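You operate a simulated robot arm through the tools that you are given. There is no shell and no other tool.

The job below is to be done with a simulated robot arm. You get a single attempt, and the scene is never put back.

Task
Put the glass from the top of the road side table on the bay three. Then take the cup on the top of foam box two and put it away on the high shelf of the grey plank table. Then fetch the clay pot marked "3" from the gable side counter and set it on the top of the big flap. Then put the soda bottle from the grey crate in the beige bowl on the top of the big flap. Then stack the pack labelled "wheat" from the top of the long grey table on top of the pack that says "EGG". Then open the wide drawer, put the thick roll on the top of the short grey table away in the inside of the wide drawer, then shut the drawer. The order counts. Set down upright: glass, cup, thick roll.

The check looks at the end state, three seconds after you hand in, the way a careful person would. Anything else that was tipped, shoved, dropped, spilled or broken makes it a failure.

Robot
A 7-joint arm with a fingered hand on a trunk, on a base that moves. Base frame: it is fixed to the floor where the robot stands at the start and does not move with it; the origin is under the middle of the robot, x ahead of it, y to its left, z up. Lengths are in m, angles in degrees, forces in N, time in s.
With the tool pointing down near the work surface it reaches from about 0.36 to 0.84 m from the robot's upright axis, wherever it stands. Its first joint turns from -115.0 to 115.0 degrees. Places, roughly: bay three (21x27 cm) [-5.32, -3.68, 0.92]; bottle [-3.75, -1, 0.75]; bowl (15x15x6 cm) [-1.3, 0.5, 0.8]; clay pot [-2, -0.75, 0.75]; cup (7x7x10 cm) [-0.2, -1.4, 1]; glass (7x7x11 cm) [-3.4, -0.9, 0.8]; high shelf of the grey plank table (40x15 cm) [3.54, -3.56, 1.16]; inside of the wide drawer [-2, 0.2, 0.6]; pack [-6, -3, 0.75]; thick roll (8x8x10 cm) [-4.8, -4.8, 0.8]; top of the big flap [-1.4, 0.6, 0.8]; wide drawer [-2.1, 0.2, 0.7]. Payload 5 kg.
The TCP is the grasp point between the finger pads, 0.032 m short of the fingertips. In the tool frame z runs along the fingers and y along their closing line. The gripper opens to 0.16 m; its body begins 0.089 m behind the TCP. The gripper is a hand of 4 fingers: y runs from the thumb to the fingers, the wrist lies at [0, 0, -0.267] in the tool frame.
Orientation is told as [roll, pitch, yaw] about the base's x, y, z axes, in that order, counted from this pose: with the fingers straight down and closing along the base's y, the tool's x points along the base's -x, its y along +y and its z along -z.

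Tools
- The arm moves only by the tool arm_command. Its argument "increments" is one flat list of numbers, 6 for each row, row after row: the shift along the base's x, y, z in units of 30 mm (1.0 is 30 mm), then the turn, a rotation vector about the base's x, y, z in units of 4 degrees (1.0 is 4 degrees). In form: [x, y, z, rx, ry, rz, x, y, z, rx, ry, rz, ...]. A call has 1 to 20 rows; each row shifts and turns the commanded pose from where the row before left it. A call with a number of a shift or a turn outside -1 to 1 is refused whole. A row lasts 0.2 s, in which the tool goes at most 0.05 m and 8.6 degrees; a call with a longer step from one row to the next is refused whole. A pose out of reach is approached as far as the arm can. The call stops where the force on the tool passes 40 N (or 10 N more than at its start, if that is more) or the arm is blocked; 0.2 s more then pass. In this call time passes only in rows, and 0.2 s behind the last. The reply holds the time, the measured pose of the TCP, the force on the tool along the base axes, the opening and the grip force, in the units named above and with some noise, with the torque about the TCP (base axes, N m) and any sound that the robot's microphone picked up.
- Cameras (640 x 400 px; columns grow to the right, rows downward): "scene" is now at [0.0255, 0.15, 1.5374]; the picture's right is [-0.08, -1.00, 0.00], its down [-0.61, 0.05, -0.79] and it looks along [0.79, -0.06, -0.62] (base axes); focal length 280 px, centre (320, 200). "wrist" rides on the gripper at [0.08, -0.004, -0.114] in the tool frame; the picture's right is [0.05, 1.00, 0.00], its down [-0.82, 0.04, -0.58] and it looks along [-0.58, 0.03, 0.82] (tool axes); focal length 265 px, centre (320, 200). There is no depth. A picture from a camera that has moved, and an enlarged one, comes with that camera's place and axes in the base frame and with its lens.
- grab_frame(camera): a new picture of that camera. The clock stands still meanwhile.
- slide_trunk(by): slides the trunk up (or, below 0, down) by that many m; the arm and the scene camera ride with it, the base frame stays. It gives what a move gives, with no picture.
- roll_base(legs): drives the robot by 1 to 6 legs, each [ahead, turn to the left] in m and degrees, along the robot's own axes; the way and the turn of a leg run together, so that a leg with both is an arc; at most 1.5 m and 180 degrees a leg. The arm and the cameras ride along, it lands a little off, and it stops where it bumps. It gives what a move gives.
- move_fingers(finger1, finger2, finger3, thumb_bend): sets how far each is bent, from 0 (flat) to 100 (curled in); at 30 the hand is open as for a grip, at 70 the pads meet at the TCP. One left out holds its place. A second passes; each finger stops where it meets its share of the squeeze, and holds until it gets a number again. It is the only way to open and close the hand. It gives what a move gives, with no picture; readings hold the bend of each and the force on the fingers (four entries, about 0 where the hand has none), thumb and palm.
- turn_head(pan, tilt): turns the head with the scene camera to pan (to the left, within 155 degrees either way) and tilt (down, from -29 to 69), counted from straight ahead of the robot. It gives what a move gives.
- enlarge(camera, box): a new picture of the part [left, top, right, bottom] of that camera's present view, enlarged. The clock stands still meanwhile.
- job_done(): hands the job in; it is judged then, once.

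Places have to be worked out from the pictures, the camera data and where the tool is seen. Open the gripper and draw the arm clear of the work before you hand the job in, unless the task says otherwise.

The tools are called after "Request:" as a command line: name --argument value ..., lists and objects as JSON in quotes. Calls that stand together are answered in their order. arm_command: Moves the arm, as the interface text tells. Its arguments: {"type":"object","properties":{"increments":{"type":"array","items":{"type":"number"}}},"required":["increments"]} The other tools are called the same way: slide_trunk (by) moves the trunk up or down; move_fingers (finger1, finger2, finger3, thumb_bend) moves the fingers one by one; roll_base (legs) drives the base; turn_head (pan, tilt) turns the head that bears the scene camera; grab_frame (camera) takes a picture; enlarge (camera, box) takes an enlarged picture of a part of a camera's view; job_done () hands the job in.

At the start:

```text
clock: 0.0
ee_pos: [0.5652, -0.1058, 1.1001]
tool_rot: [0.0, 0.0, 0.0]
wrist_force: [-0.1, 0.2, 0.1]
moment: [0.0, -0.01, 0.0]
width: 0.1597
finger_force: 0.2
shape: jaw
bend: [30.0, 30.0, 30.0, 30.0]
finger forces: [0.1, 0.1, 0.0, 0.0, 0.0, 0.1]
trunk travel left (down, up): [-0.65, 0.34]
robot x, y, heading: [0.0006, 0.0017, -0.2]
head pan, tilt (commanded): [-4.3, 38.0]
```

scene: 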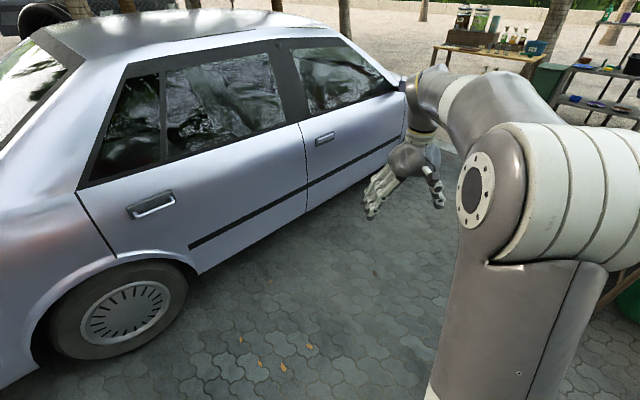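
wrist: 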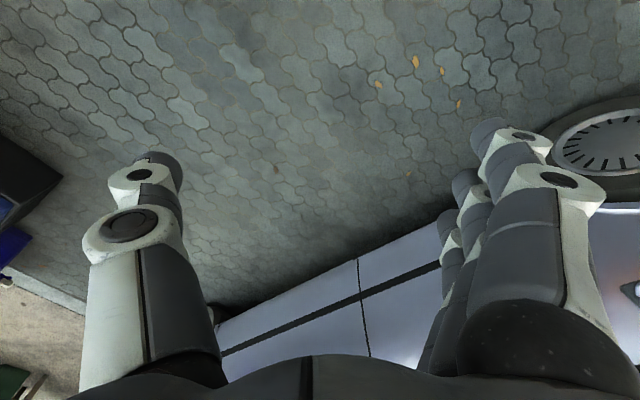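

I see a car ahead and tables off to the right. I'll first survey the surroundings by turning the head.

Request:
turn_head --pan -60 --tilt 25

Request:
grab_frame --camera "scene"

Request:
turn_head --pan -120 --tilt 25

Request:
grab_frame --camera "scene"

Request:
turn_head --pan 150 --tilt 25

Request:
grab_frame --camera "scene"

Request:
turn_head --pan 90 --tilt 25

Request:
grab_frame --camera "scene"

```text
clock: 1.2
ee_pos: [0.566, -0.1057, 1.0997]
tool_rot: [0.0, 0.0, 0.0]
wrist_force: [0.4, -0.6, -0.4]
moment: [0.03, 0.0, -0.04]
width: 0.1599
finger_force: 0.1
shape: jaw
bend: [30.0, 30.0, 30.0, 30.0]
finger forces: [0.1, 0.0, 0.0, 0.1, 0.0, 0.1]
trunk travel left (down, up): [-0.65, 0.34]
robot x, y, heading: [-0.0005, 0.0002, 0.0]
head pan, tilt (commanded): [-60.0, 25.0]
```

```text
taken
camera scene: at [-0.0145, 0.0767, 1.5577], right [-0.87, -0.5, 0.0], down [-0.21, 0.37, -0.91], along [0.45, -0.78, -0.42], focal length 280 px, centre (320, 200)
```

scene: 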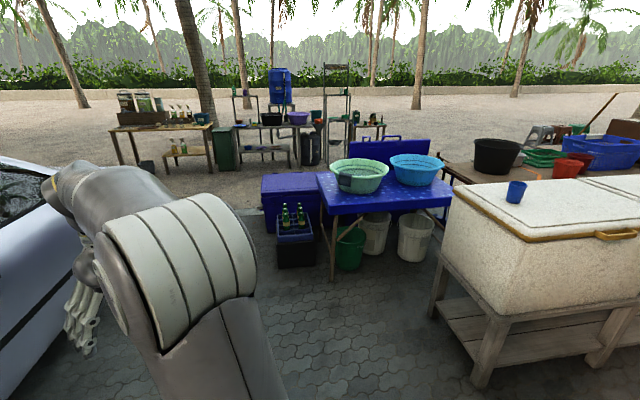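

```text
clock: 2.5
ee_pos: [0.5651, -0.1044, 1.1001]
tool_rot: [0.0, 0.0, 0.0]
wrist_force: [-0.3, -0.1, -0.2]
moment: [-0.01, 0.0, 0.01]
width: 0.1597
finger_force: 0.0
shape: jaw
bend: [30.0, 30.0, 30.0, 30.0]
finger forces: [0.0, 0.0, 0.0, 0.1, 0.1, 0.0]
trunk travel left (down, up): [-0.65, 0.34]
robot x, y, heading: [0.001, -0.0026, 0.0]
head pan, tilt (commanded): [-120.0, 25.0]
```

```text
taken
camera scene: at [-0.1066, 0.0767, 1.5577], right [-0.87, 0.5, 0.0], down [0.21, 0.37, -0.91], along [-0.45, -0.79, -0.42], focal length 280 px, centre (320, 200)
```

scene: 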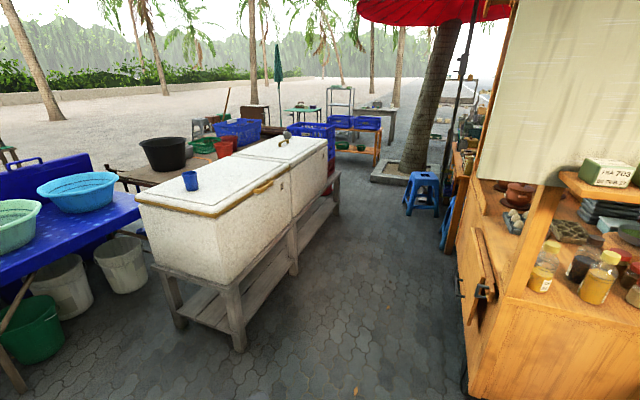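

```text
clock: 6.3
ee_pos: [0.5661, -0.1053, 1.1]
tool_rot: [-0.2, 0.0, 0.0]
wrist_force: [-0.1, 0.2, 1.2]
moment: [0.01, 0.0, -0.01]
width: 0.1597
finger_force: 0.1
shape: jaw
bend: [30.0, 30.0, 30.0, 30.0]
finger forces: [0.0, 0.0, 0.0, 0.1, 0.0, 0.0]
trunk travel left (down, up): [-0.65, 0.34]
robot x, y, heading: [0.002, -0.0036, -0.2]
head pan, tilt (commanded): [150.0, 25.0]
```

```text
taken
camera scene: at [-0.1404, 0.2026, 1.5577], right [0.5, 0.87, 0.0], down [0.37, -0.21, -0.91], along [-0.78, 0.45, -0.42], focal length 280 px, centre (320, 200)
```

scene: 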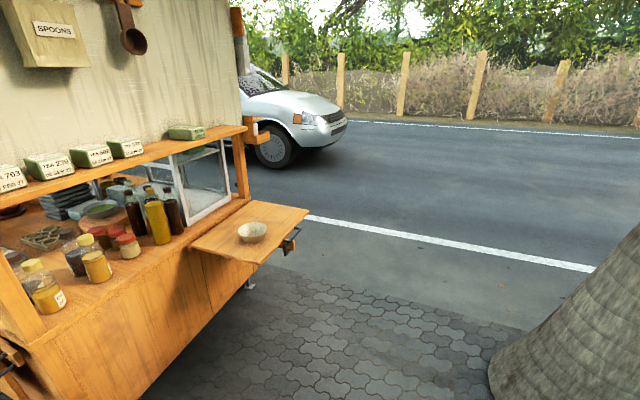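

```text
clock: 7.6
ee_pos: [0.5671, -0.1045, 1.1001]
tool_rot: [0.0, 0.0, -0.1]
wrist_force: [-0.4, 0.3, -0.2]
moment: [-0.01, 0.03, -0.01]
width: 0.1599
finger_force: 0.1
shape: jaw
bend: [30.0, 30.0, 30.0, 30.0]
finger forces: [0.1, 0.0, 0.1, 0.0, 0.1, 0.0]
trunk travel left (down, up): [-0.65, 0.34]
robot x, y, heading: [0.0014, -0.0009, -0.1]
head pan, tilt (commanded): [90.0, 25.0]
```

```text
taken
camera scene: at [-0.0607, 0.2486, 1.5577], right [1.0, 0.0, 0.0], down [0.0, -0.42, -0.91], along [0.0, 0.91, -0.42], focal length 280 px, centre (320, 200)
```

scene: 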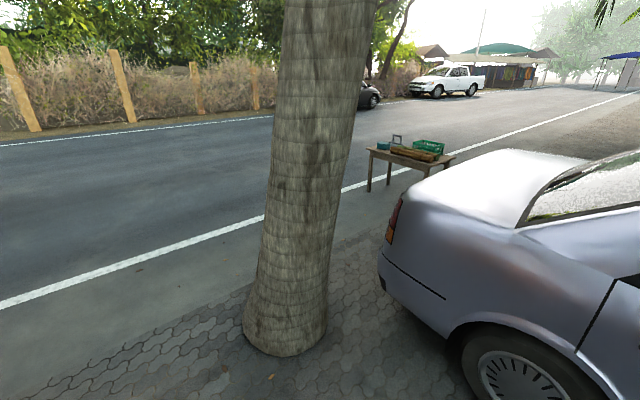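

The corridor lies between the foam boxes and the food cart. I'll look closer toward the back side (pan −150, 180-ish) and enlarge views.

Request:
turn_head --pan -150 --tilt 20

Request:
grab_frame --camera "scene"

Request:
enlarge --camera "scene" --box '[0, 50, 320, 250]'

Request:
enlarge --camera "scene" --box '[250, 100, 570, 300]'

```text
clock: 11.0
ee_pos: [0.5656, -0.1071, 1.1002]
tool_rot: [0.0, 0.0, -0.1]
wrist_force: [0.0, -0.1, 0.2]
moment: [0.0, 0.0, -0.03]
width: 0.1598
finger_force: 0.1
shape: jaw
bend: [30.0, 30.0, 30.0, 30.0]
finger forces: [0.1, 0.0, 0.0, 0.0, 0.1, 0.0]
trunk travel left (down, up): [-0.65, 0.34]
robot x, y, heading: [0.003, -0.0004, 0.1]
head pan, tilt (commanded): [-150.0, 20.0]
```

```text
taken
camera scene: at [-0.1412, 0.1099, 1.5658], right [-0.5, 0.87, 0.0], down [0.3, 0.17, -0.94], along [-0.81, -0.47, -0.34], focal length 280 px, centre (320, 200)
```

scene: 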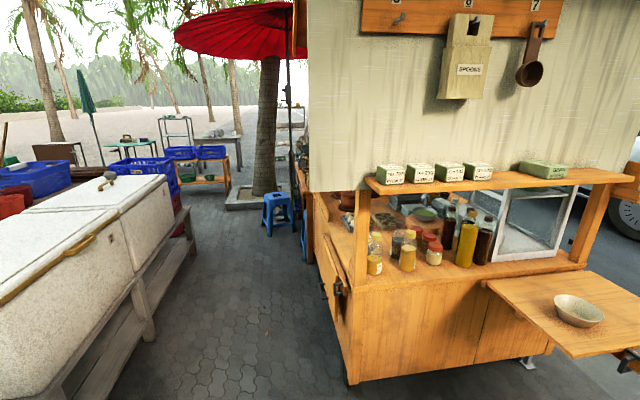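

```text
2.00 times, centred on (160, 150) of scene
camera zoom: at [-0.1412, 0.1099, 1.5658], right [-0.5, 0.87, 0.0], down [0.3, 0.17, -0.94], along [-0.81, -0.47, -0.34], focal length 561 px, centre (640, 300)
```

zoom: 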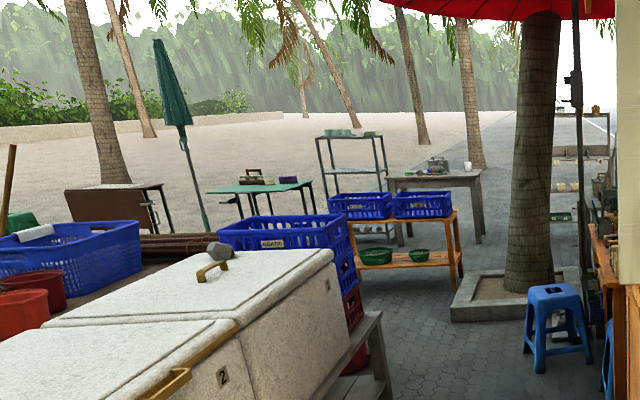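

```text
2.00 times, centred on (410, 200) of scene
camera zoom: at [-0.1412, 0.1099, 1.5658], right [-0.5, 0.87, 0.0], down [0.3, 0.17, -0.94], along [-0.81, -0.47, -0.34], focal length 561 px, centre (140, 200)
```

zoom: 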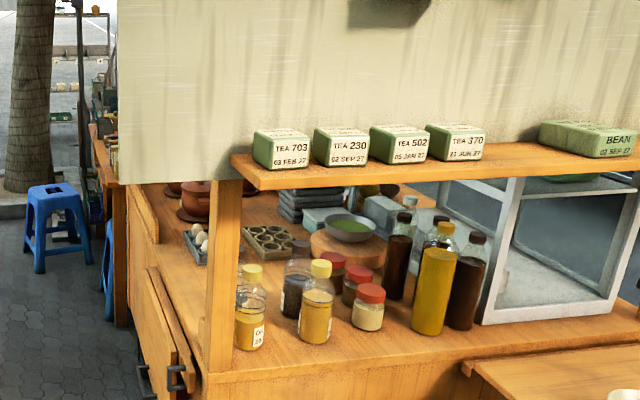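

Foam box 2 with the cup is near; the cart stands diagonally to the left of the corridor. I'll draw the arm in for driving, then look at the base footprint.

Request:
arm_command --increments '[-1, 0.3, 0, 0, 0, 0, -1, 0.3, 0, 0, 0, 0, -1, 0.3, 0, 0, 0, 0, -1, 0.3, 0, 0, 0, 0, -1, 0.3, 0, 0, 0, 0]'

Request:
turn_head --pan 0 --tilt 69

Request:
grab_frame --camera "scene"

Request:
turn_head --pan -155 --tilt 50

Request:
grab_frame --camera "scene"

```text
clock: 12.2
ee_pos: [0.4147, -0.0606, 1.0998]
tool_rot: [0.0, -0.1, 0.1]
wrist_force: [-0.1, 0.4, 0.3]
moment: [-0.01, 0.01, 0.0]
width: 0.1599
finger_force: 0.1
shape: jaw
bend: [30.0, 30.0, 30.0, 30.0]
finger forces: [0.0, 0.0, 0.1, 0.0, 0.0, 0.0]
trunk travel left (down, up): [-0.65, 0.34]
robot x, y, heading: [0.0006, -0.0001, -0.0]
head pan, tilt (commanded): [-150.0, 20.0]
```

```text
clock: 14.5
ee_pos: [0.4178, -0.0604, 1.0996]
tool_rot: [0.0, 0.0, 0.0]
wrist_force: [0.6, 0.1, 0.3]
moment: [0.01, 0.03, 0.02]
width: 0.1597
finger_force: 0.0
shape: jaw
bend: [30.0, 30.0, 30.0, 30.0]
finger forces: [0.0, 0.0, 0.1, 0.0, 0.0, 0.0]
trunk travel left (down, up): [-0.65, 0.34]
robot x, y, heading: [0.0013, 0.0024, 0.0]
head pan, tilt (commanded): [0.0, 68.8]
```

```text
taken
camera scene: at [-0.0047, 0.1565, 1.4983], right [0.0, -1.0, 0.0], down [-0.93, 0.0, -0.36], along [0.36, 0.0, -0.93], focal length 280 px, centre (320, 200)
```

scene: 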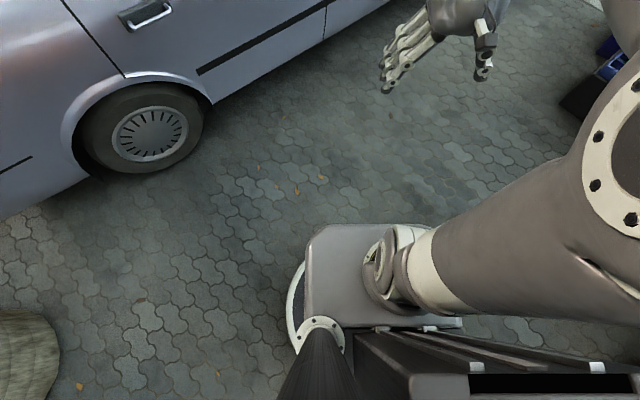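

```text
clock: 16.9
ee_pos: [0.4169, -0.0603, 1.0993]
tool_rot: [0.0, 0.1, 0.0]
wrist_force: [-0.7, -0.7, 0.7]
moment: [-0.02, 0.02, -0.02]
width: 0.1597
finger_force: 0.1
shape: jaw
bend: [30.0, 30.0, 30.0, 30.0]
finger forces: [0.1, 0.1, 0.1, 0.0, 0.0, 0.0]
trunk travel left (down, up): [-0.65, 0.34]
robot x, y, heading: [0.0015, 0.0004, 0.3]
head pan, tilt (commanded): [-154.7, 50.0]
```

```text
taken
camera scene: at [-0.1303, 0.1236, 1.5202], right [-0.43, 0.9, 0.0], down [0.69, 0.33, -0.64], along [-0.58, -0.28, -0.77], focal length 280 px, centre (320, 200)
```

scene: 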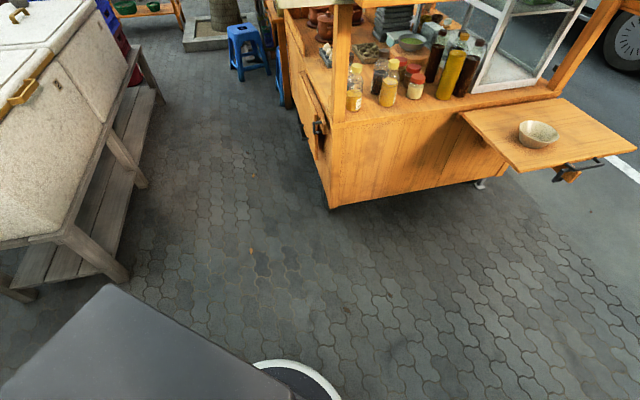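

The base is about 0.3 m in radius. The corridor between bench and cart is ~1.25 m wide; I'll turn right 135° and drive about 0.9 m to its mouth, then look again.

Request:
roll_base --legs '[[0, -137], [0.9, 0]]'

Request:
turn_head --pan 0 --tilt 20

Request:
grab_frame --camera "scene"

Request:
turn_head --pan 60 --tilt 25

Request:
grab_frame --camera "scene"

Request:
turn_head --pan -60 --tilt 25

Request:
grab_frame --camera "scene"

```text
clock: 27.3
ee_pos: [-0.9937, -0.8661, 1.0996]
tool_rot: [0.0, 0.0, -136.2]
wrist_force: [0.0, -0.4, -0.7]
moment: [0.04, 0.0, -0.01]
width: 0.16
finger_force: 0.0
shape: jaw
bend: [30.0, 30.0, 30.0, 30.0]
finger forces: [0.0, 0.0, 0.0, 0.0, 0.0, 0.1]
trunk travel left (down, up): [-0.65, 0.34]
robot x, y, heading: [-0.6481, -0.6204, -135.9]
head pan, tilt (commanded): [-154.7, 50.0]
```

```text
clock: 29.7
ee_pos: [-0.993, -0.8668, 1.099]
tool_rot: [0.0, 0.0, -136.2]
wrist_force: [0.1, -0.1, 0.5]
moment: [0.0, -0.01, 0.02]
width: 0.1599
finger_force: 0.0
shape: jaw
bend: [30.0, 30.0, 30.0, 30.0]
finger forces: [0.1, 0.1, 0.0, 0.0, 0.1, 0.1]
trunk travel left (down, up): [-0.65, 0.34]
robot x, y, heading: [-0.6463, -0.6254, -136.4]
head pan, tilt (commanded): [0.0, 20.0]
```

```text
taken
camera scene: at [-0.5665, -0.7594, 1.5658], right [-0.69, 0.72, 0.0], down [0.25, 0.24, -0.94], along [-0.68, -0.65, -0.34], focal length 280 px, centre (320, 200)
```

scene: 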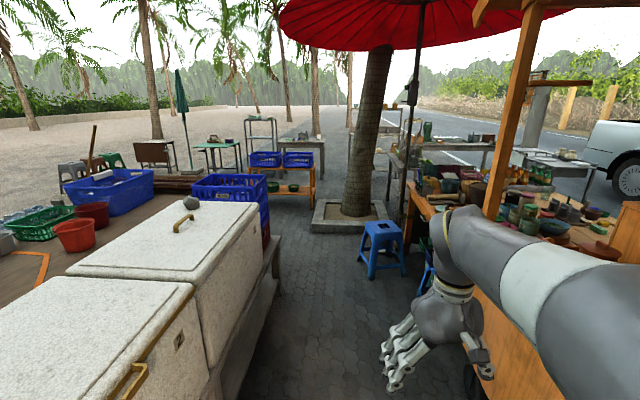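

```text
clock: 31.0
ee_pos: [-0.9928, -0.8673, 1.0992]
tool_rot: [-0.1, 0.1, -136.2]
wrist_force: [-0.2, -0.3, -0.1]
moment: [0.0, 0.02, -0.01]
width: 0.1599
finger_force: 0.1
shape: jaw
bend: [30.0, 30.0, 30.0, 30.0]
finger forces: [0.0, 0.0, 0.0, 0.0, 0.0, 0.1]
trunk travel left (down, up): [-0.65, 0.34]
robot x, y, heading: [-0.648, -0.6253, -136.4]
head pan, tilt (commanded): [60.0, 25.0]
```

```text
taken
camera scene: at [-0.4774, -0.7845, 1.5577], right [-0.97, -0.24, 0.0], down [-0.1, 0.41, -0.91], along [0.21, -0.88, -0.42], focal length 280 px, centre (320, 200)
```

scene: 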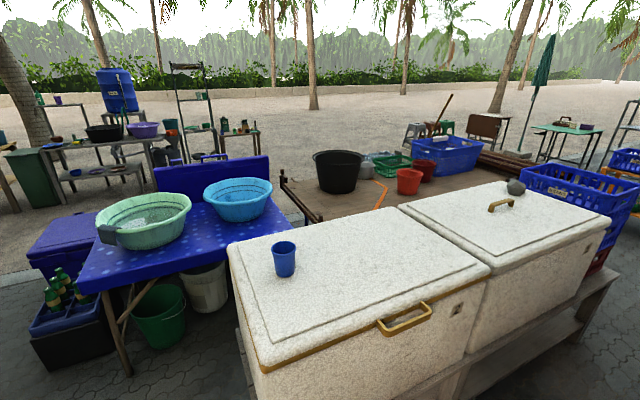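

```text
clock: 33.0
ee_pos: [-0.992, -0.8674, 1.0986]
tool_rot: [0.0, -0.1, -136.1]
wrist_force: [0.1, 0.0, -0.9]
moment: [0.02, 0.02, 0.05]
width: 0.1599
finger_force: 0.1
shape: jaw
bend: [30.0, 30.0, 30.0, 30.0]
finger forces: [0.1, 0.0, 0.0, 0.0, 0.0, 0.1]
trunk travel left (down, up): [-0.65, 0.34]
robot x, y, heading: [-0.6505, -0.6201, -136.2]
head pan, tilt (commanded): [-60.0, 25.0]
```

```text
taken
camera scene: at [-0.5877, -0.6693, 1.5577], right [0.28, 0.96, 0.0], down [0.41, -0.12, -0.91], along [-0.87, 0.25, -0.42], focal length 280 px, centre (320, 200)
```

scene: 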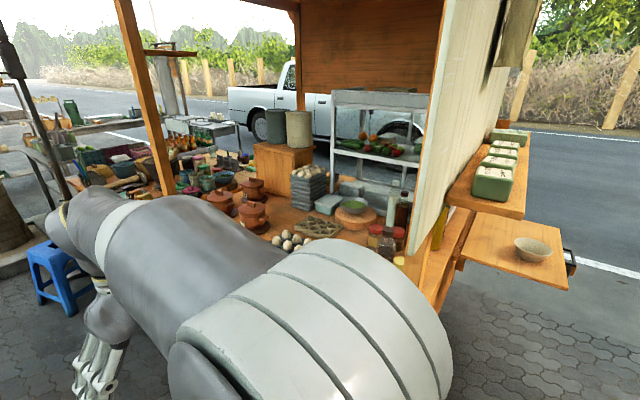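

The corridor view is good. I'll zoom into the region ahead (road side table area and the tables beyond the tree).

Request:
turn_head --pan -15 --tilt 15

Request:
enlarge --camera "scene" --box '[260, 90, 500, 240]'

Request:
enlarge --camera "scene" --box '[60, 90, 300, 240]'

```text
clock: 34.1
ee_pos: [-0.9931, -0.8665, 1.0992]
tool_rot: [-0.1, 0.0, -136.2]
wrist_force: [0.0, 0.5, 0.5]
moment: [0.01, -0.02, -0.02]
width: 0.1598
finger_force: 0.0
shape: jaw
bend: [30.0, 30.0, 30.0, 30.0]
finger forces: [0.0, 0.0, 0.0, 0.1, 0.0, 0.0]
trunk travel left (down, up): [-0.65, 0.34]
robot x, y, heading: [-0.6541, -0.624, -136.3]
head pan, tilt (commanded): [-15.0, 15.0]
```

```text
2.67 times, centred on (380, 165) of scene
camera zoom: at [-0.5812, -0.7399, 1.5739], right [-0.48, 0.88, 0.0], down [0.23, 0.12, -0.97], along [-0.85, -0.46, -0.26], focal length 748 px, centre (160, 293)
```

zoom: 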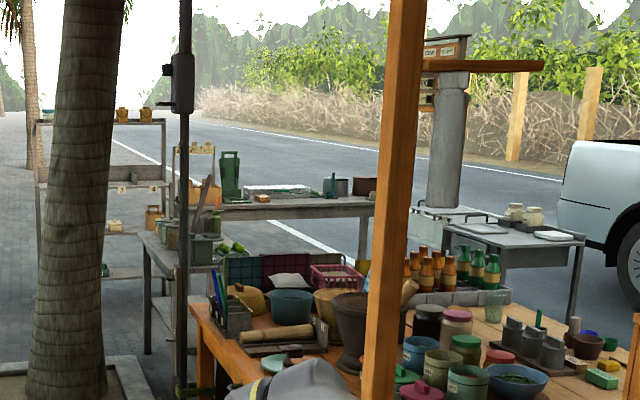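

```text
2.67 times, centred on (180, 165) of scene
camera zoom: at [-0.5812, -0.7399, 1.5739], right [-0.48, 0.88, 0.0], down [0.23, 0.12, -0.97], along [-0.85, -0.46, -0.26], focal length 748 px, centre (693, 293)
```

zoom: 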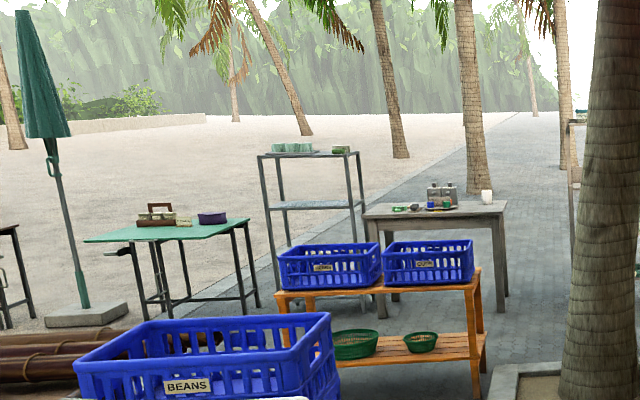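

The glass sits at the road (back) side of the second stall near a crate of bottles, so I'll approach it from the road side, going round the cart by the flap. First back off, turn, and drive past the flap's end.

Request:
roll_base --legs '[[-0.4, 0], [0, -124], [0.85, 0]]'

Request:
turn_head --pan 30 --tilt 25

Request:
grab_frame --camera "scene"

Request:
turn_head --pan 75 --tilt 35

Request:
grab_frame --camera "scene"

```text
clock: 45.8
ee_pos: [-0.5286, 0.9049, 1.0984]
tool_rot: [0.0, 0.0, 100.4]
wrist_force: [-0.5, 0.5, 0.8]
moment: [0.0, 0.0, -0.03]
width: 0.1598
finger_force: 0.1
shape: jaw
bend: [30.0, 30.0, 30.0, 30.0]
finger forces: [0.0, 0.1, 0.0, 0.0, 0.0, 0.1]
trunk travel left (down, up): [-0.65, 0.34]
robot x, y, heading: [-0.5154, 0.4856, 100.3]
head pan, tilt (commanded): [-15.0, 15.0]
```

```text
clock: 47.0
ee_pos: [-0.529, 0.9059, 1.0987]
tool_rot: [-0.1, 0.1, 100.3]
wrist_force: [0.7, 0.3, 0.8]
moment: [0.0, -0.03, -0.02]
width: 0.1602
finger_force: 0.0
shape: jaw
bend: [30.0, 30.0, 30.0, 30.0]
finger forces: [0.1, 0.0, 0.1, 0.2, 0.0, 0.0]
trunk travel left (down, up): [-0.65, 0.34]
robot x, y, heading: [-0.5133, 0.4836, 100.4]
head pan, tilt (commanded): [30.0, 25.0]
```

```text
taken
camera scene: at [-0.7172, 0.4688, 1.5577], right [0.76, 0.65, 0.0], down [0.27, -0.32, -0.91], along [-0.59, 0.69, -0.42], focal length 280 px, centre (320, 200)
```

scene: 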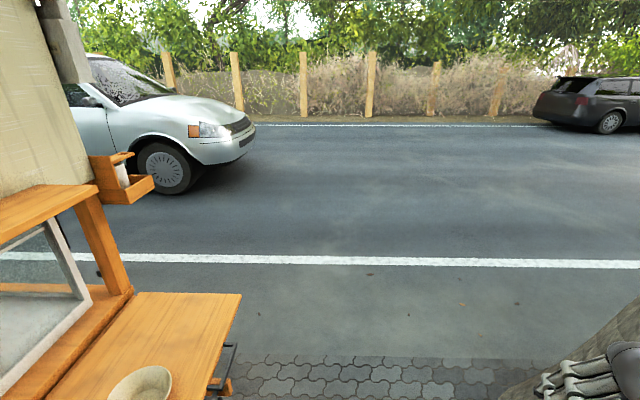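

```text
clock: 48.1
ee_pos: [-0.528, 0.9054, 1.0989]
tool_rot: [0.0, 0.0, 100.2]
wrist_force: [0.2, 0.1, 0.3]
moment: [0.03, -0.03, -0.02]
width: 0.1598
finger_force: 0.0
shape: jaw
bend: [30.0, 30.0, 30.0, 30.0]
finger forces: [0.1, 0.0, 0.0, 0.0, 0.0, 0.0]
trunk travel left (down, up): [-0.65, 0.34]
robot x, y, heading: [-0.5122, 0.4836, 100.4]
head pan, tilt (commanded): [75.0, 35.0]
```

```text
taken
camera scene: at [-0.7454, 0.4057, 1.542], right [0.08, 1.0, 0.0], down [0.57, -0.05, -0.82], along [-0.82, 0.07, -0.57], focal length 280 px, centre (320, 200)
```

scene: 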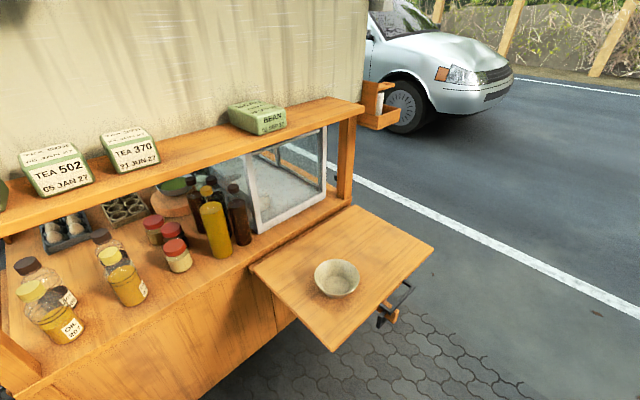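

The flap front edge runs from about (-1.13, 0.48) to (-1.48, 0.90). I'll pass between it and the tree to the road side, then turn along the cart's back.

Request:
roll_base --legs '[[0, 26.5], [1.45, 0], [0, 91]]'

Request:
turn_head --pan 0 --tilt 20

Request:
grab_frame --camera "scene"

Request:
turn_head --pan 60 --tilt 30

Request:
grab_frame --camera "scene"

```text
clock: 60.5
ee_pos: [-1.753, 1.4364, 1.0994]
tool_rot: [0.0, 0.0, -141.4]
wrist_force: [0.7, 0.5, 0.4]
moment: [-0.01, 0.01, -0.01]
width: 0.1598
finger_force: 0.2
shape: jaw
bend: [30.0, 30.0, 30.0, 30.0]
finger forces: [0.0, 0.0, 0.0, 0.1, 0.0, 0.0]
trunk travel left (down, up): [-0.65, 0.34]
robot x, y, heading: [-1.3869, 1.647, -141.5]
head pan, tilt (commanded): [75.0, 35.0]
```

```text
clock: 62.0
ee_pos: [-1.7547, 1.4354, 1.0988]
tool_rot: [0.1, 0.0, -141.4]
wrist_force: [-0.2, 0.2, 0.3]
moment: [0.01, -0.02, 0.0]
width: 0.1598
finger_force: 0.0
shape: jaw
bend: [30.0, 30.0, 30.0, 30.0]
finger forces: [0.0, 0.0, 0.0, 0.1, 0.1, 0.1]
trunk travel left (down, up): [-0.65, 0.34]
robot x, y, heading: [-1.3908, 1.6464, -141.0]
head pan, tilt (commanded): [0.0, 20.0]
```

```text
taken
camera scene: at [-1.3191, 1.5047, 1.5658], right [-0.62, 0.78, 0.0], down [0.27, 0.21, -0.94], along [-0.73, -0.59, -0.34], focal length 280 px, centre (320, 200)
```

scene: 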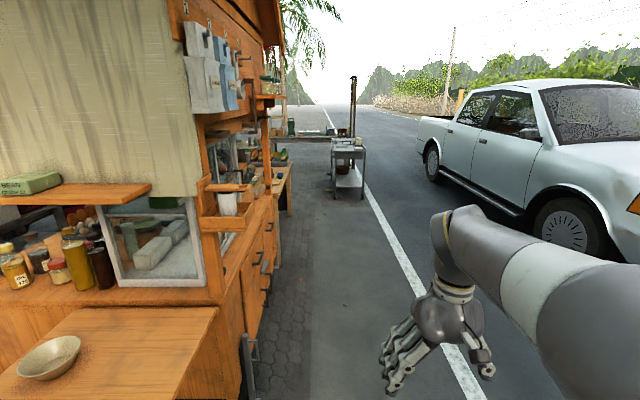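

```text
clock: 63.3
ee_pos: [-1.7533, 1.4358, 1.0999]
tool_rot: [0.0, -0.1, -141.5]
wrist_force: [-0.1, 0.9, 0.5]
moment: [-0.03, -0.02, -0.03]
width: 0.16
finger_force: 0.1
shape: jaw
bend: [30.0, 30.0, 30.0, 30.0]
finger forces: [0.0, 0.0, 0.0, 0.1, 0.0, 0.1]
trunk travel left (down, up): [-0.65, 0.34]
robot x, y, heading: [-1.3867, 1.6501, -141.2]
head pan, tilt (commanded): [60.0, 30.0]
```

```text
taken
camera scene: at [-1.2329, 1.4733, 1.5498], right [-0.99, -0.15, 0.0], down [-0.07, 0.49, -0.87], along [0.13, -0.86, -0.5], focal length 280 px, centre (320, 200)
```

scene: 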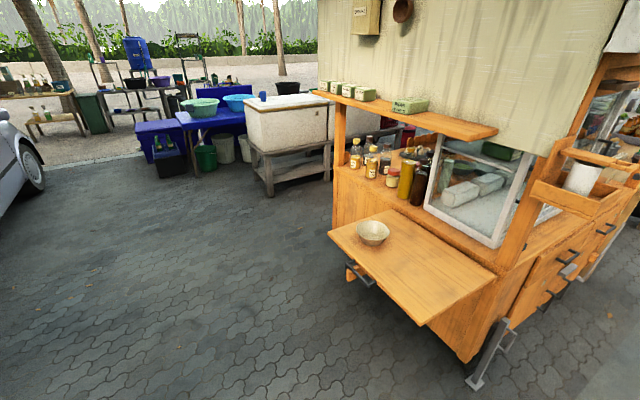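

The road-side lane is clear. I'll drive 1.5 m along it and look left at the second stall's back.

Request:
roll_base --legs '[[1.5, 0]]'

Request:
turn_head --pan 15 --tilt 25

Request:
grab_frame --camera "scene"

Request:
turn_head --pan 75 --tilt 25

Request:
grab_frame --camera "scene"

```text
clock: 70.8
ee_pos: [-2.9296, 0.4917, 1.0984]
tool_rot: [0.0, 0.0, -141.1]
wrist_force: [0.0, 1.1, 0.0]
moment: [-0.01, -0.03, -0.02]
width: 0.1601
finger_force: 0.0
shape: jaw
bend: [30.0, 30.0, 30.0, 30.0]
finger forces: [0.0, 0.1, 0.0, 0.0, 0.0, 0.0]
trunk travel left (down, up): [-0.65, 0.34]
robot x, y, heading: [-2.5674, 0.7025, -141.2]
head pan, tilt (commanded): [60.0, 30.0]
```

```text
clock: 71.9
ee_pos: [-2.9301, 0.4904, 1.0989]
tool_rot: [0.0, 0.1, -141.0]
wrist_force: [0.6, -0.2, 1.0]
moment: [0.01, -0.01, -0.01]
width: 0.1597
finger_force: 0.0
shape: jaw
bend: [30.0, 30.0, 30.0, 30.0]
finger forces: [0.1, 0.0, 0.0, 0.1, 0.0, 0.0]
trunk travel left (down, up): [-0.65, 0.34]
robot x, y, heading: [-2.5663, 0.7047, -140.9]
head pan, tilt (commanded): [15.0, 25.0]
```

```text
taken
camera scene: at [-2.4772, 0.5455, 1.5577], right [-0.81, 0.59, 0.0], down [0.25, 0.34, -0.91], along [-0.53, -0.73, -0.42], focal length 280 px, centre (320, 200)
```

scene: 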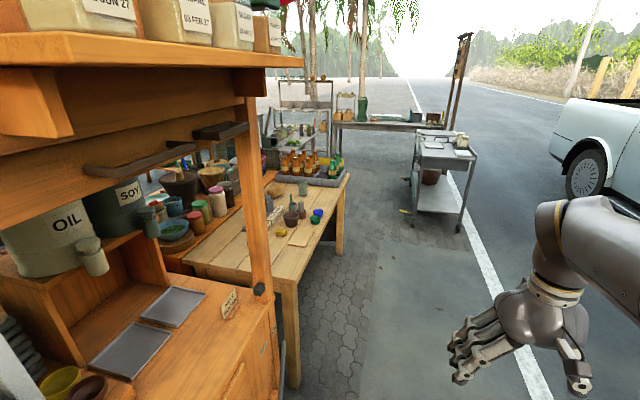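

```text
clock: 73.2
ee_pos: [-2.9293, 0.4903, 1.0988]
tool_rot: [0.0, -0.1, -141.2]
wrist_force: [0.1, 0.7, 0.3]
moment: [-0.03, -0.04, 0.02]
width: 0.1597
finger_force: 0.1
shape: jaw
bend: [30.0, 30.0, 30.0, 30.0]
finger forces: [0.0, 0.1, 0.1, 0.0, 0.0, 0.0]
trunk travel left (down, up): [-0.65, 0.34]
robot x, y, heading: [-2.5666, 0.7044, -140.9]
head pan, tilt (commanded): [75.0, 25.0]
```

```text
taken
camera scene: at [-2.3857, 0.5357, 1.5577], right [-0.91, -0.4, 0.0], down [-0.17, 0.39, -0.91], along [0.37, -0.83, -0.42], focal length 280 px, centre (320, 200)
```

scene: 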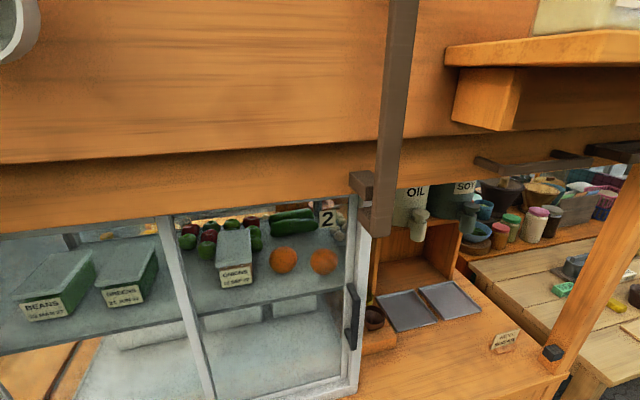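

The light-wood table with the glass and bottle crate is right ahead. Zoom in.

Request:
turn_head --pan 15 --tilt 30

Request:
enlarge --camera "scene" --box '[170, 80, 410, 230]'

Request:
enlarge --camera "scene" --box '[250, 100, 370, 175]'

```text
clock: 74.5
ee_pos: [-2.9299, 0.4909, 1.0991]
tool_rot: [0.1, 0.0, -141.1]
wrist_force: [0.1, -0.4, 0.4]
moment: [0.02, -0.02, 0.0]
width: 0.1598
finger_force: 0.2
shape: jaw
bend: [30.0, 30.0, 30.0, 30.0]
finger forces: [0.0, 0.0, 0.1, 0.0, 0.0, 0.0]
trunk travel left (down, up): [-0.65, 0.34]
robot x, y, heading: [-2.5653, 0.7026, -141.2]
head pan, tilt (commanded): [15.0, 30.0]
```

```text
2.67 times, centred on (290, 155) of scene
camera zoom: at [-2.4762, 0.5468, 1.5498], right [-0.81, 0.59, 0.0], down [0.29, 0.4, -0.87], along [-0.51, -0.7, -0.5], focal length 748 px, centre (400, 320)
```

zoom: 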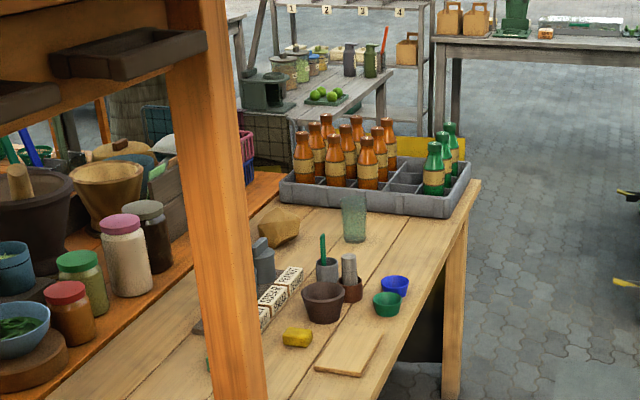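

```text
5.33 times, centred on (310, 138) of scene
camera zoom: at [-2.4762, 0.5468, 1.5498], right [-0.81, 0.59, 0.0], down [0.29, 0.4, -0.87], along [-0.51, -0.7, -0.5], focal length 1496 px, centre (373, 533)
```

zoom: 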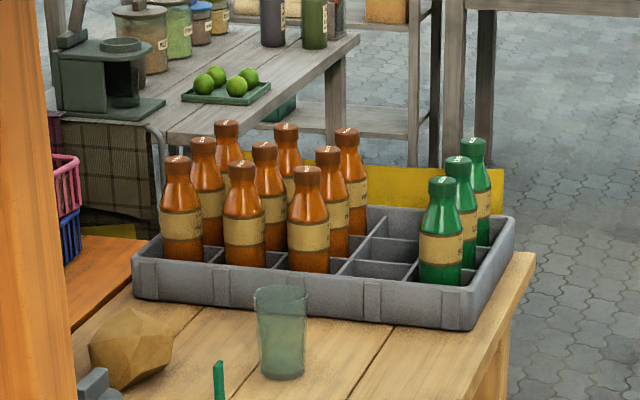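

Glass at about (-3.45, -0.98). The rack behind shows bay labels 1–4; before grasping I want to see bay three's clearance, so I zoom on the rack.

Request:
turn_head --pan 15 --tilt 15

Request:
enlarge --camera "scene" --box '[250, 120, 370, 195]'

Request:
enlarge --camera "scene" --box '[320, 130, 480, 230]'

```text
clock: 75.3
ee_pos: [-2.9292, 0.4918, 1.0988]
tool_rot: [-0.1, -0.1, -141.1]
wrist_force: [0.3, 0.1, -0.5]
moment: [-0.03, 0.02, 0.0]
width: 0.1598
finger_force: 0.0
shape: jaw
bend: [30.0, 30.0, 30.0, 30.0]
finger forces: [0.1, 0.0, 0.0, 0.0, 0.0, 0.0]
trunk travel left (down, up): [-0.65, 0.34]
robot x, y, heading: [-2.5649, 0.7066, -141.3]
head pan, tilt (commanded): [15.0, 15.0]
```

```text
5.33 times, centred on (310, 158) of scene
camera zoom: at [-2.478, 0.5445, 1.5739], right [-0.81, 0.59, 0.0], down [0.15, 0.21, -0.97], along [-0.57, -0.78, -0.26], focal length 1496 px, centre (373, 427)
```

zoom: 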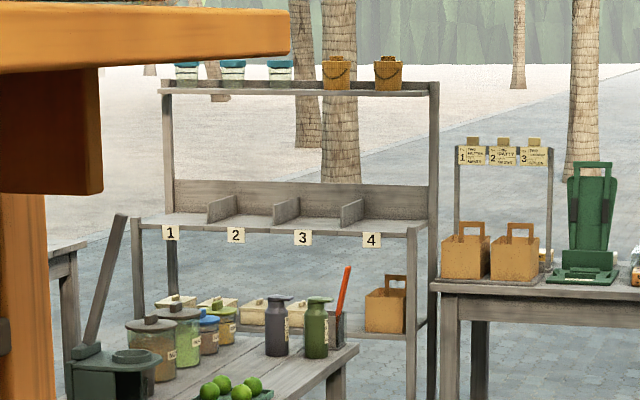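

```text
4.00 times, centred on (400, 180) of scene
camera zoom: at [-2.478, 0.5445, 1.5739], right [-0.81, 0.59, 0.0], down [0.15, 0.21, -0.97], along [-0.57, -0.78, -0.26], focal length 1122 px, centre (0, 280)
```

zoom: 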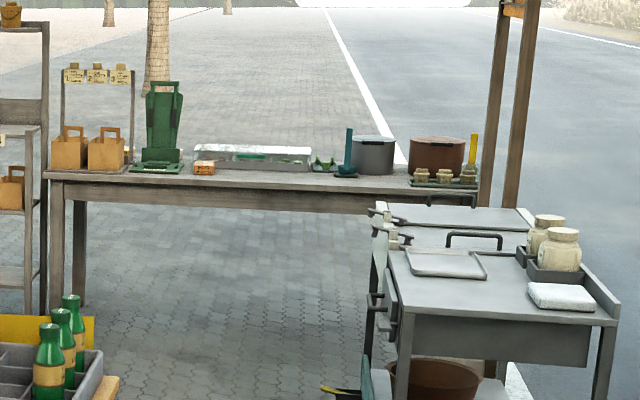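

Bay three sits on an open mid shelf with generous headroom. Now I'll raise the trunk for clearance, drive along the lane to the table's road edge, and face it.

Request:
slide_trunk --by 0.15

Request:
roll_base --legs '[[0, 1.5], [1.5, 0], [0.22, 0], [0, 88]]'

Request:
turn_head --pan 0 --tilt 50

Request:
grab_frame --camera "scene"

Request:
grab_frame --camera "wrist"

```text
clock: 77.0
ee_pos: [-2.9301, 0.4895, 1.2497]
tool_rot: [0.1, 0.0, -141.1]
wrist_force: [-0.1, 0.4, -0.3]
moment: [-0.03, -0.02, -0.03]
width: 0.1601
finger_force: 0.0
shape: jaw
bend: [30.0, 30.0, 30.0, 30.0]
finger forces: [0.0, 0.1, 0.1, 0.1, 0.0, 0.1]
trunk travel left (down, up): [-0.8, 0.19]
robot x, y, heading: [-2.5705, 0.7061, -141.2]
head pan, tilt (commanded): [15.0, 15.0]
```

```text
clock: 89.9
ee_pos: [-3.6667, -0.7859, 1.2499]
tool_rot: [0.1, 0.0, -51.4]
wrist_force: [-0.6, -0.5, 0.2]
moment: [0.01, -0.04, 0.04]
width: 0.1599
finger_force: 0.1
shape: jaw
bend: [30.0, 30.0, 30.0, 30.0]
finger forces: [0.1, 0.0, 0.0, 0.1, 0.0, 0.1]
trunk travel left (down, up): [-0.8, 0.19]
robot x, y, heading: [-3.8822, -0.4234, -51.4]
head pan, tilt (commanded): [15.0, 15.0]
```

```text
clock: 90.9
ee_pos: [-3.6673, -0.7855, 1.2495]
tool_rot: [0.0, 0.0, -51.4]
wrist_force: [0.7, -0.2, -1.2]
moment: [-0.01, 0.0, 0.0]
width: 0.16
finger_force: 0.0
shape: jaw
bend: [30.0, 30.0, 30.0, 30.0]
finger forces: [0.0, 0.1, 0.1, 0.0, 0.1, 0.0]
trunk travel left (down, up): [-0.8, 0.19]
robot x, y, heading: [-3.8807, -0.4241, -51.3]
head pan, tilt (commanded): [0.0, 50.0]
```

```text
taken
camera scene: at [-3.7477, -0.3379, 1.6703], right [-0.78, -0.62, 0.0], down [-0.48, 0.6, -0.64], along [0.4, -0.5, -0.77], focal length 280 px, centre (320, 200)
```

scene: 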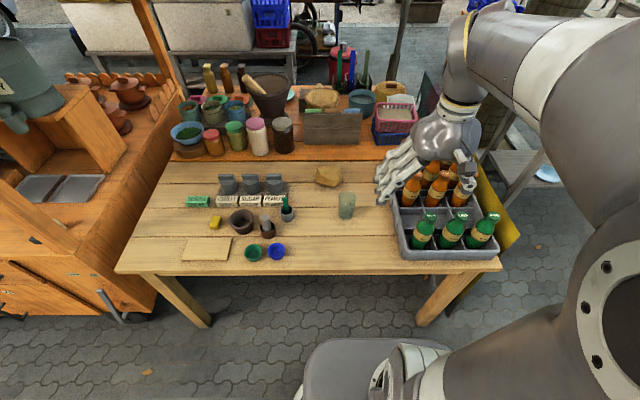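

```text
taken
camera wrist: at [-3.7216, -0.7264, 1.3621], right [0.75, 0.66, 0.0], down [0.54, -0.61, 0.58], along [0.38, -0.43, -0.82], focal length 265 px, centre (320, 200)
```

wrist: 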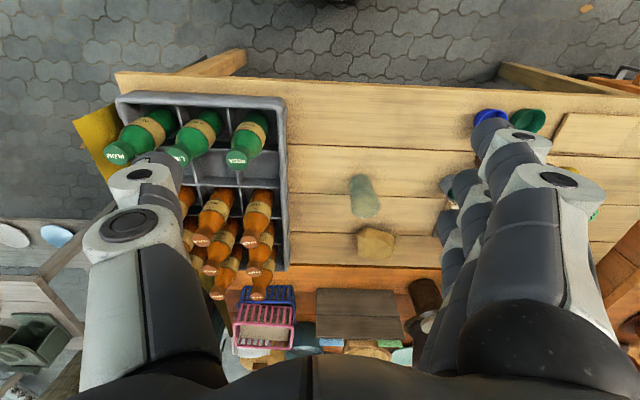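

The glass is clearly visible at about (-3.40, -0.94). While here I zoom on the bottles to read labels for the later step.

Request:
enlarge --camera "wrist" --box '[90, 90, 250, 190]'

Request:
enlarge --camera "wrist" --box '[150, 170, 310, 310]'

Request:
enlarge --camera "scene" --box '[380, 160, 520, 260]'

```text
4.00 times, centred on (170, 140) of wrist
camera zoom: at [-3.7216, -0.7264, 1.3621], right [0.75, 0.66, 0.0], down [0.54, -0.61, 0.58], along [0.38, -0.43, -0.82], focal length 1062 px, centre (920, 440)
```

zoom: 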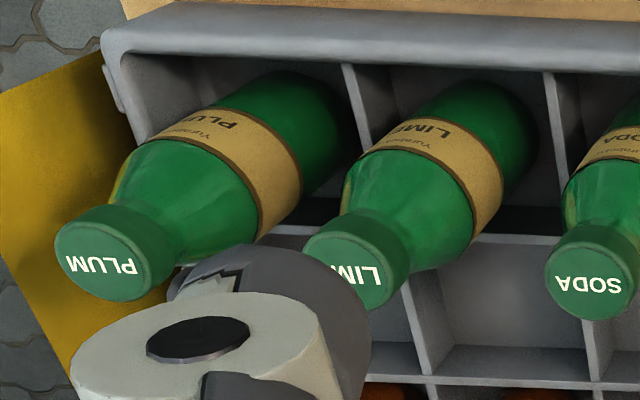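

```text
2.86 times, centred on (230, 240) of wrist
camera zoom: at [-3.7216, -0.7264, 1.3621], right [0.75, 0.66, 0.0], down [0.54, -0.61, 0.58], along [0.38, -0.43, -0.82], focal length 758 px, centre (577, 86)
```

zoom: 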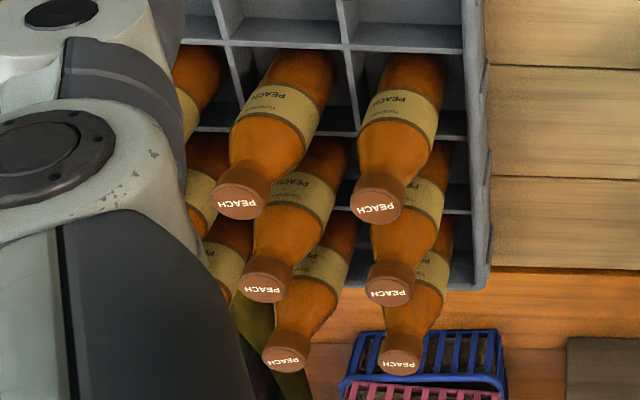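

```text
4.00 times, centred on (450, 210) of scene
camera zoom: at [-3.7477, -0.3379, 1.6703], right [-0.78, -0.62, 0.0], down [-0.48, 0.6, -0.64], along [0.4, -0.5, -0.77], focal length 1122 px, centre (-200, 160)
```

zoom: 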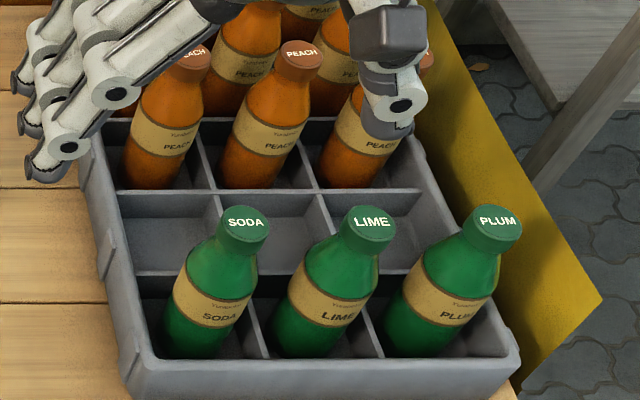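

The soda bottle is the green one at the crate's corner nearest the glass. Now I move the hand over the glass at (-3.398, -0.942), then down to z≈0.98 for a check.

Request:
arm_command --increments '[0.815, -0.474, 0, 0, 0, 0, 0.815, -0.474, 0, 0, 0, 0, 0.815, -0.474, 0, 0, 0, 0, 0.815, -0.474, 0, 0, 0, 0, 0.815, -0.474, 0, 0, 0, 0, 0.815, -0.474, 0, 0, 0, 0, 0.815, -0.474, 0, 0, 0, 0, 0.815, -0.474, 0, 0, 0, 0, 0.815, -0.474, 0, 0, 0, 0, 0.815, -0.474, 0, 0, 0, 0, 0.815, -0.474, 0, 0, 0, 0]'

Request:
arm_command --increments '[0, 0, -1, 0, 0, 0, 0, 0, -1, 0, 0, 0, 0, 0, -1, 0, 0, 0, 0, 0, -1, 0, 0, 0, 0, 0, -1, 0, 0, 0, 0, 0, -1, 0, 0, 0, 0, 0, -1, 0, 0, 0, 0, 0, -1, 0, 0, 0, 0, 0, -1, 0, 0, 0]'

Request:
grab_frame --camera "wrist"

Request:
grab_frame --camera "scene"

```text
clock: 93.3
ee_pos: [-3.397, -0.9416, 1.2481]
tool_rot: [0.1, 0.0, -51.3]
wrist_force: [0.4, 0.1, 0.1]
moment: [0.0, 0.04, 0.0]
width: 0.16
finger_force: 0.1
shape: jaw
bend: [30.0, 30.0, 30.0, 30.0]
finger forces: [0.0, 0.1, 0.0, 0.1, 0.1, 0.0]
trunk travel left (down, up): [-0.8, 0.19]
robot x, y, heading: [-3.8789, -0.4209, -51.5]
head pan, tilt (commanded): [0.0, 50.0]
```

```text
clock: 95.3
ee_pos: [-3.3975, -0.9428, 0.9789]
tool_rot: [0.0, 0.0, -51.3]
wrist_force: [0.4, -0.3, 1.0]
moment: [0.0, 0.0, -0.02]
width: 0.1599
finger_force: 0.0
shape: jaw
bend: [30.0, 30.0, 30.0, 30.0]
finger forces: [0.0, 0.1, 0.0, 0.0, 0.0, 0.0]
trunk travel left (down, up): [-0.8, 0.19]
robot x, y, heading: [-3.8831, -0.4213, -51.5]
head pan, tilt (commanded): [0.0, 50.0]
```

```text
taken
camera wrist: at [-3.4528, -0.8826, 1.091], right [0.75, 0.66, 0.0], down [0.54, -0.61, 0.58], along [0.38, -0.43, -0.82], focal length 265 px, centre (320, 200)
```

wrist: 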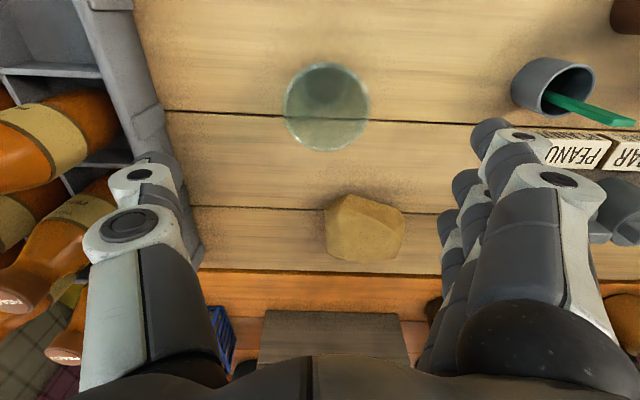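

```text
taken
camera scene: at [-3.7472, -0.3384, 1.6703], right [-0.78, -0.62, 0.0], down [-0.48, 0.6, -0.64], along [0.4, -0.5, -0.77], focal length 280 px, centre (320, 200)
```

scene: 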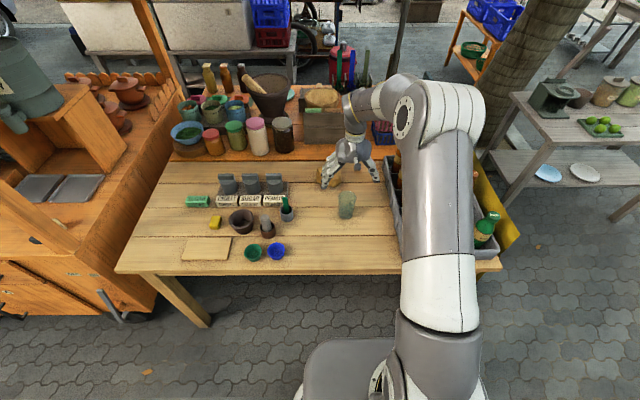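

Wrist view puts the glass ~12 mm toward the robot from the TCP; I correct and descend to z≈0.80.

Request:
arm_command --increments '[-0.25, 0.317, 0, 0, 0, 0, 0, 0, -1, 0, 0, 0, 0, 0, -1, 0, 0, 0, 0, 0, -1, 0, 0, 0, 0, 0, -1, 0, 0, 0]'

Request:
grab_frame --camera "wrist"

```text
clock: 96.5
ee_pos: [-3.4059, -0.9331, 0.8608]
tool_rot: [-0.1, 0.0, -51.4]
wrist_force: [1.4, -0.1, 0.6]
moment: [0.03, 0.03, 0.01]
width: 0.1599
finger_force: 0.0
shape: jaw
bend: [30.0, 30.0, 30.0, 30.0]
finger forces: [0.1, 0.0, 0.0, 0.0, 0.1, 0.1]
trunk travel left (down, up): [-0.8, 0.19]
robot x, y, heading: [-3.88, -0.4216, -51.3]
head pan, tilt (commanded): [0.0, 50.0]
```

```text
taken
camera wrist: at [-3.46, -0.8735, 0.9723], right [0.75, 0.66, 0.0], down [0.54, -0.61, 0.58], along [0.38, -0.43, -0.82], focal length 265 px, centre (320, 200)
```

wrist: 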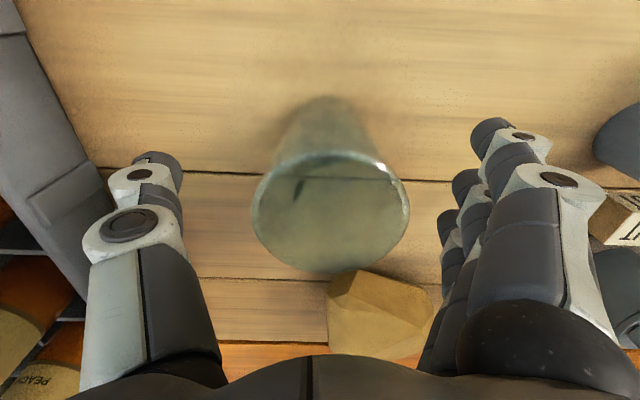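

Comparing the two wrist views, the glass (7 cm rim) is at (-3.409, -0.925), rim z≈0.877, so the table is at ≈0.767. I shift 8 mm, lower to z≈0.818 and close.

Request:
arm_command --increments '[-0.08, 0.26, -0.7, 0, 0, 0, 0, 0, -0.7, 0, 0, 0]'

Request:
move_fingers --finger1 60 --finger2 60 --finger3 60 --thumb_bend 60

Request:
grab_frame --camera "wrist"

```text
clock: 97.1
ee_pos: [-3.4099, -0.9238, 0.8181]
tool_rot: [0.0, 0.0, -51.4]
wrist_force: [-0.3, -0.2, 0.2]
moment: [0.01, -0.01, 0.01]
width: 0.16
finger_force: 0.0
shape: jaw
bend: [30.0, 30.0, 30.0, 30.0]
finger forces: [0.0, 0.1, 0.1, 0.0, 0.0, 0.0]
trunk travel left (down, up): [-0.8, 0.19]
robot x, y, heading: [-3.8828, -0.4212, -51.2]
head pan, tilt (commanded): [0.0, 50.0]
```

```text
clock: 98.1
ee_pos: [-3.4096, -0.9242, 0.8192]
tool_rot: [0.0, -0.3, -51.4]
wrist_force: [0.9, -4.2, 19.7]
moment: [-0.23, 0.18, 0.03]
width: 0.0599
finger_force: 14.3
shape: fingers
bend: [60.0, 57.0, 60.0, 59.0]
finger forces: [0.0, 10.5, 0.1, 0.0, 17.3, 0.1]
trunk travel left (down, up): [-0.8, 0.19]
robot x, y, heading: [-3.8817, -0.4224, -51.2]
head pan, tilt (commanded): [0.0, 50.0]
```

```text
taken
camera wrist: at [-3.4637, -0.8659, 0.9325], right [0.75, 0.66, 0.0], down [0.54, -0.61, 0.58], along [0.39, -0.43, -0.81], focal length 265 px, centre (320, 200)
```

wrist: 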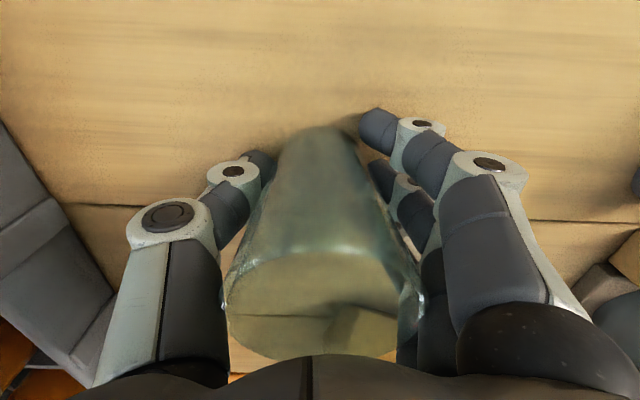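

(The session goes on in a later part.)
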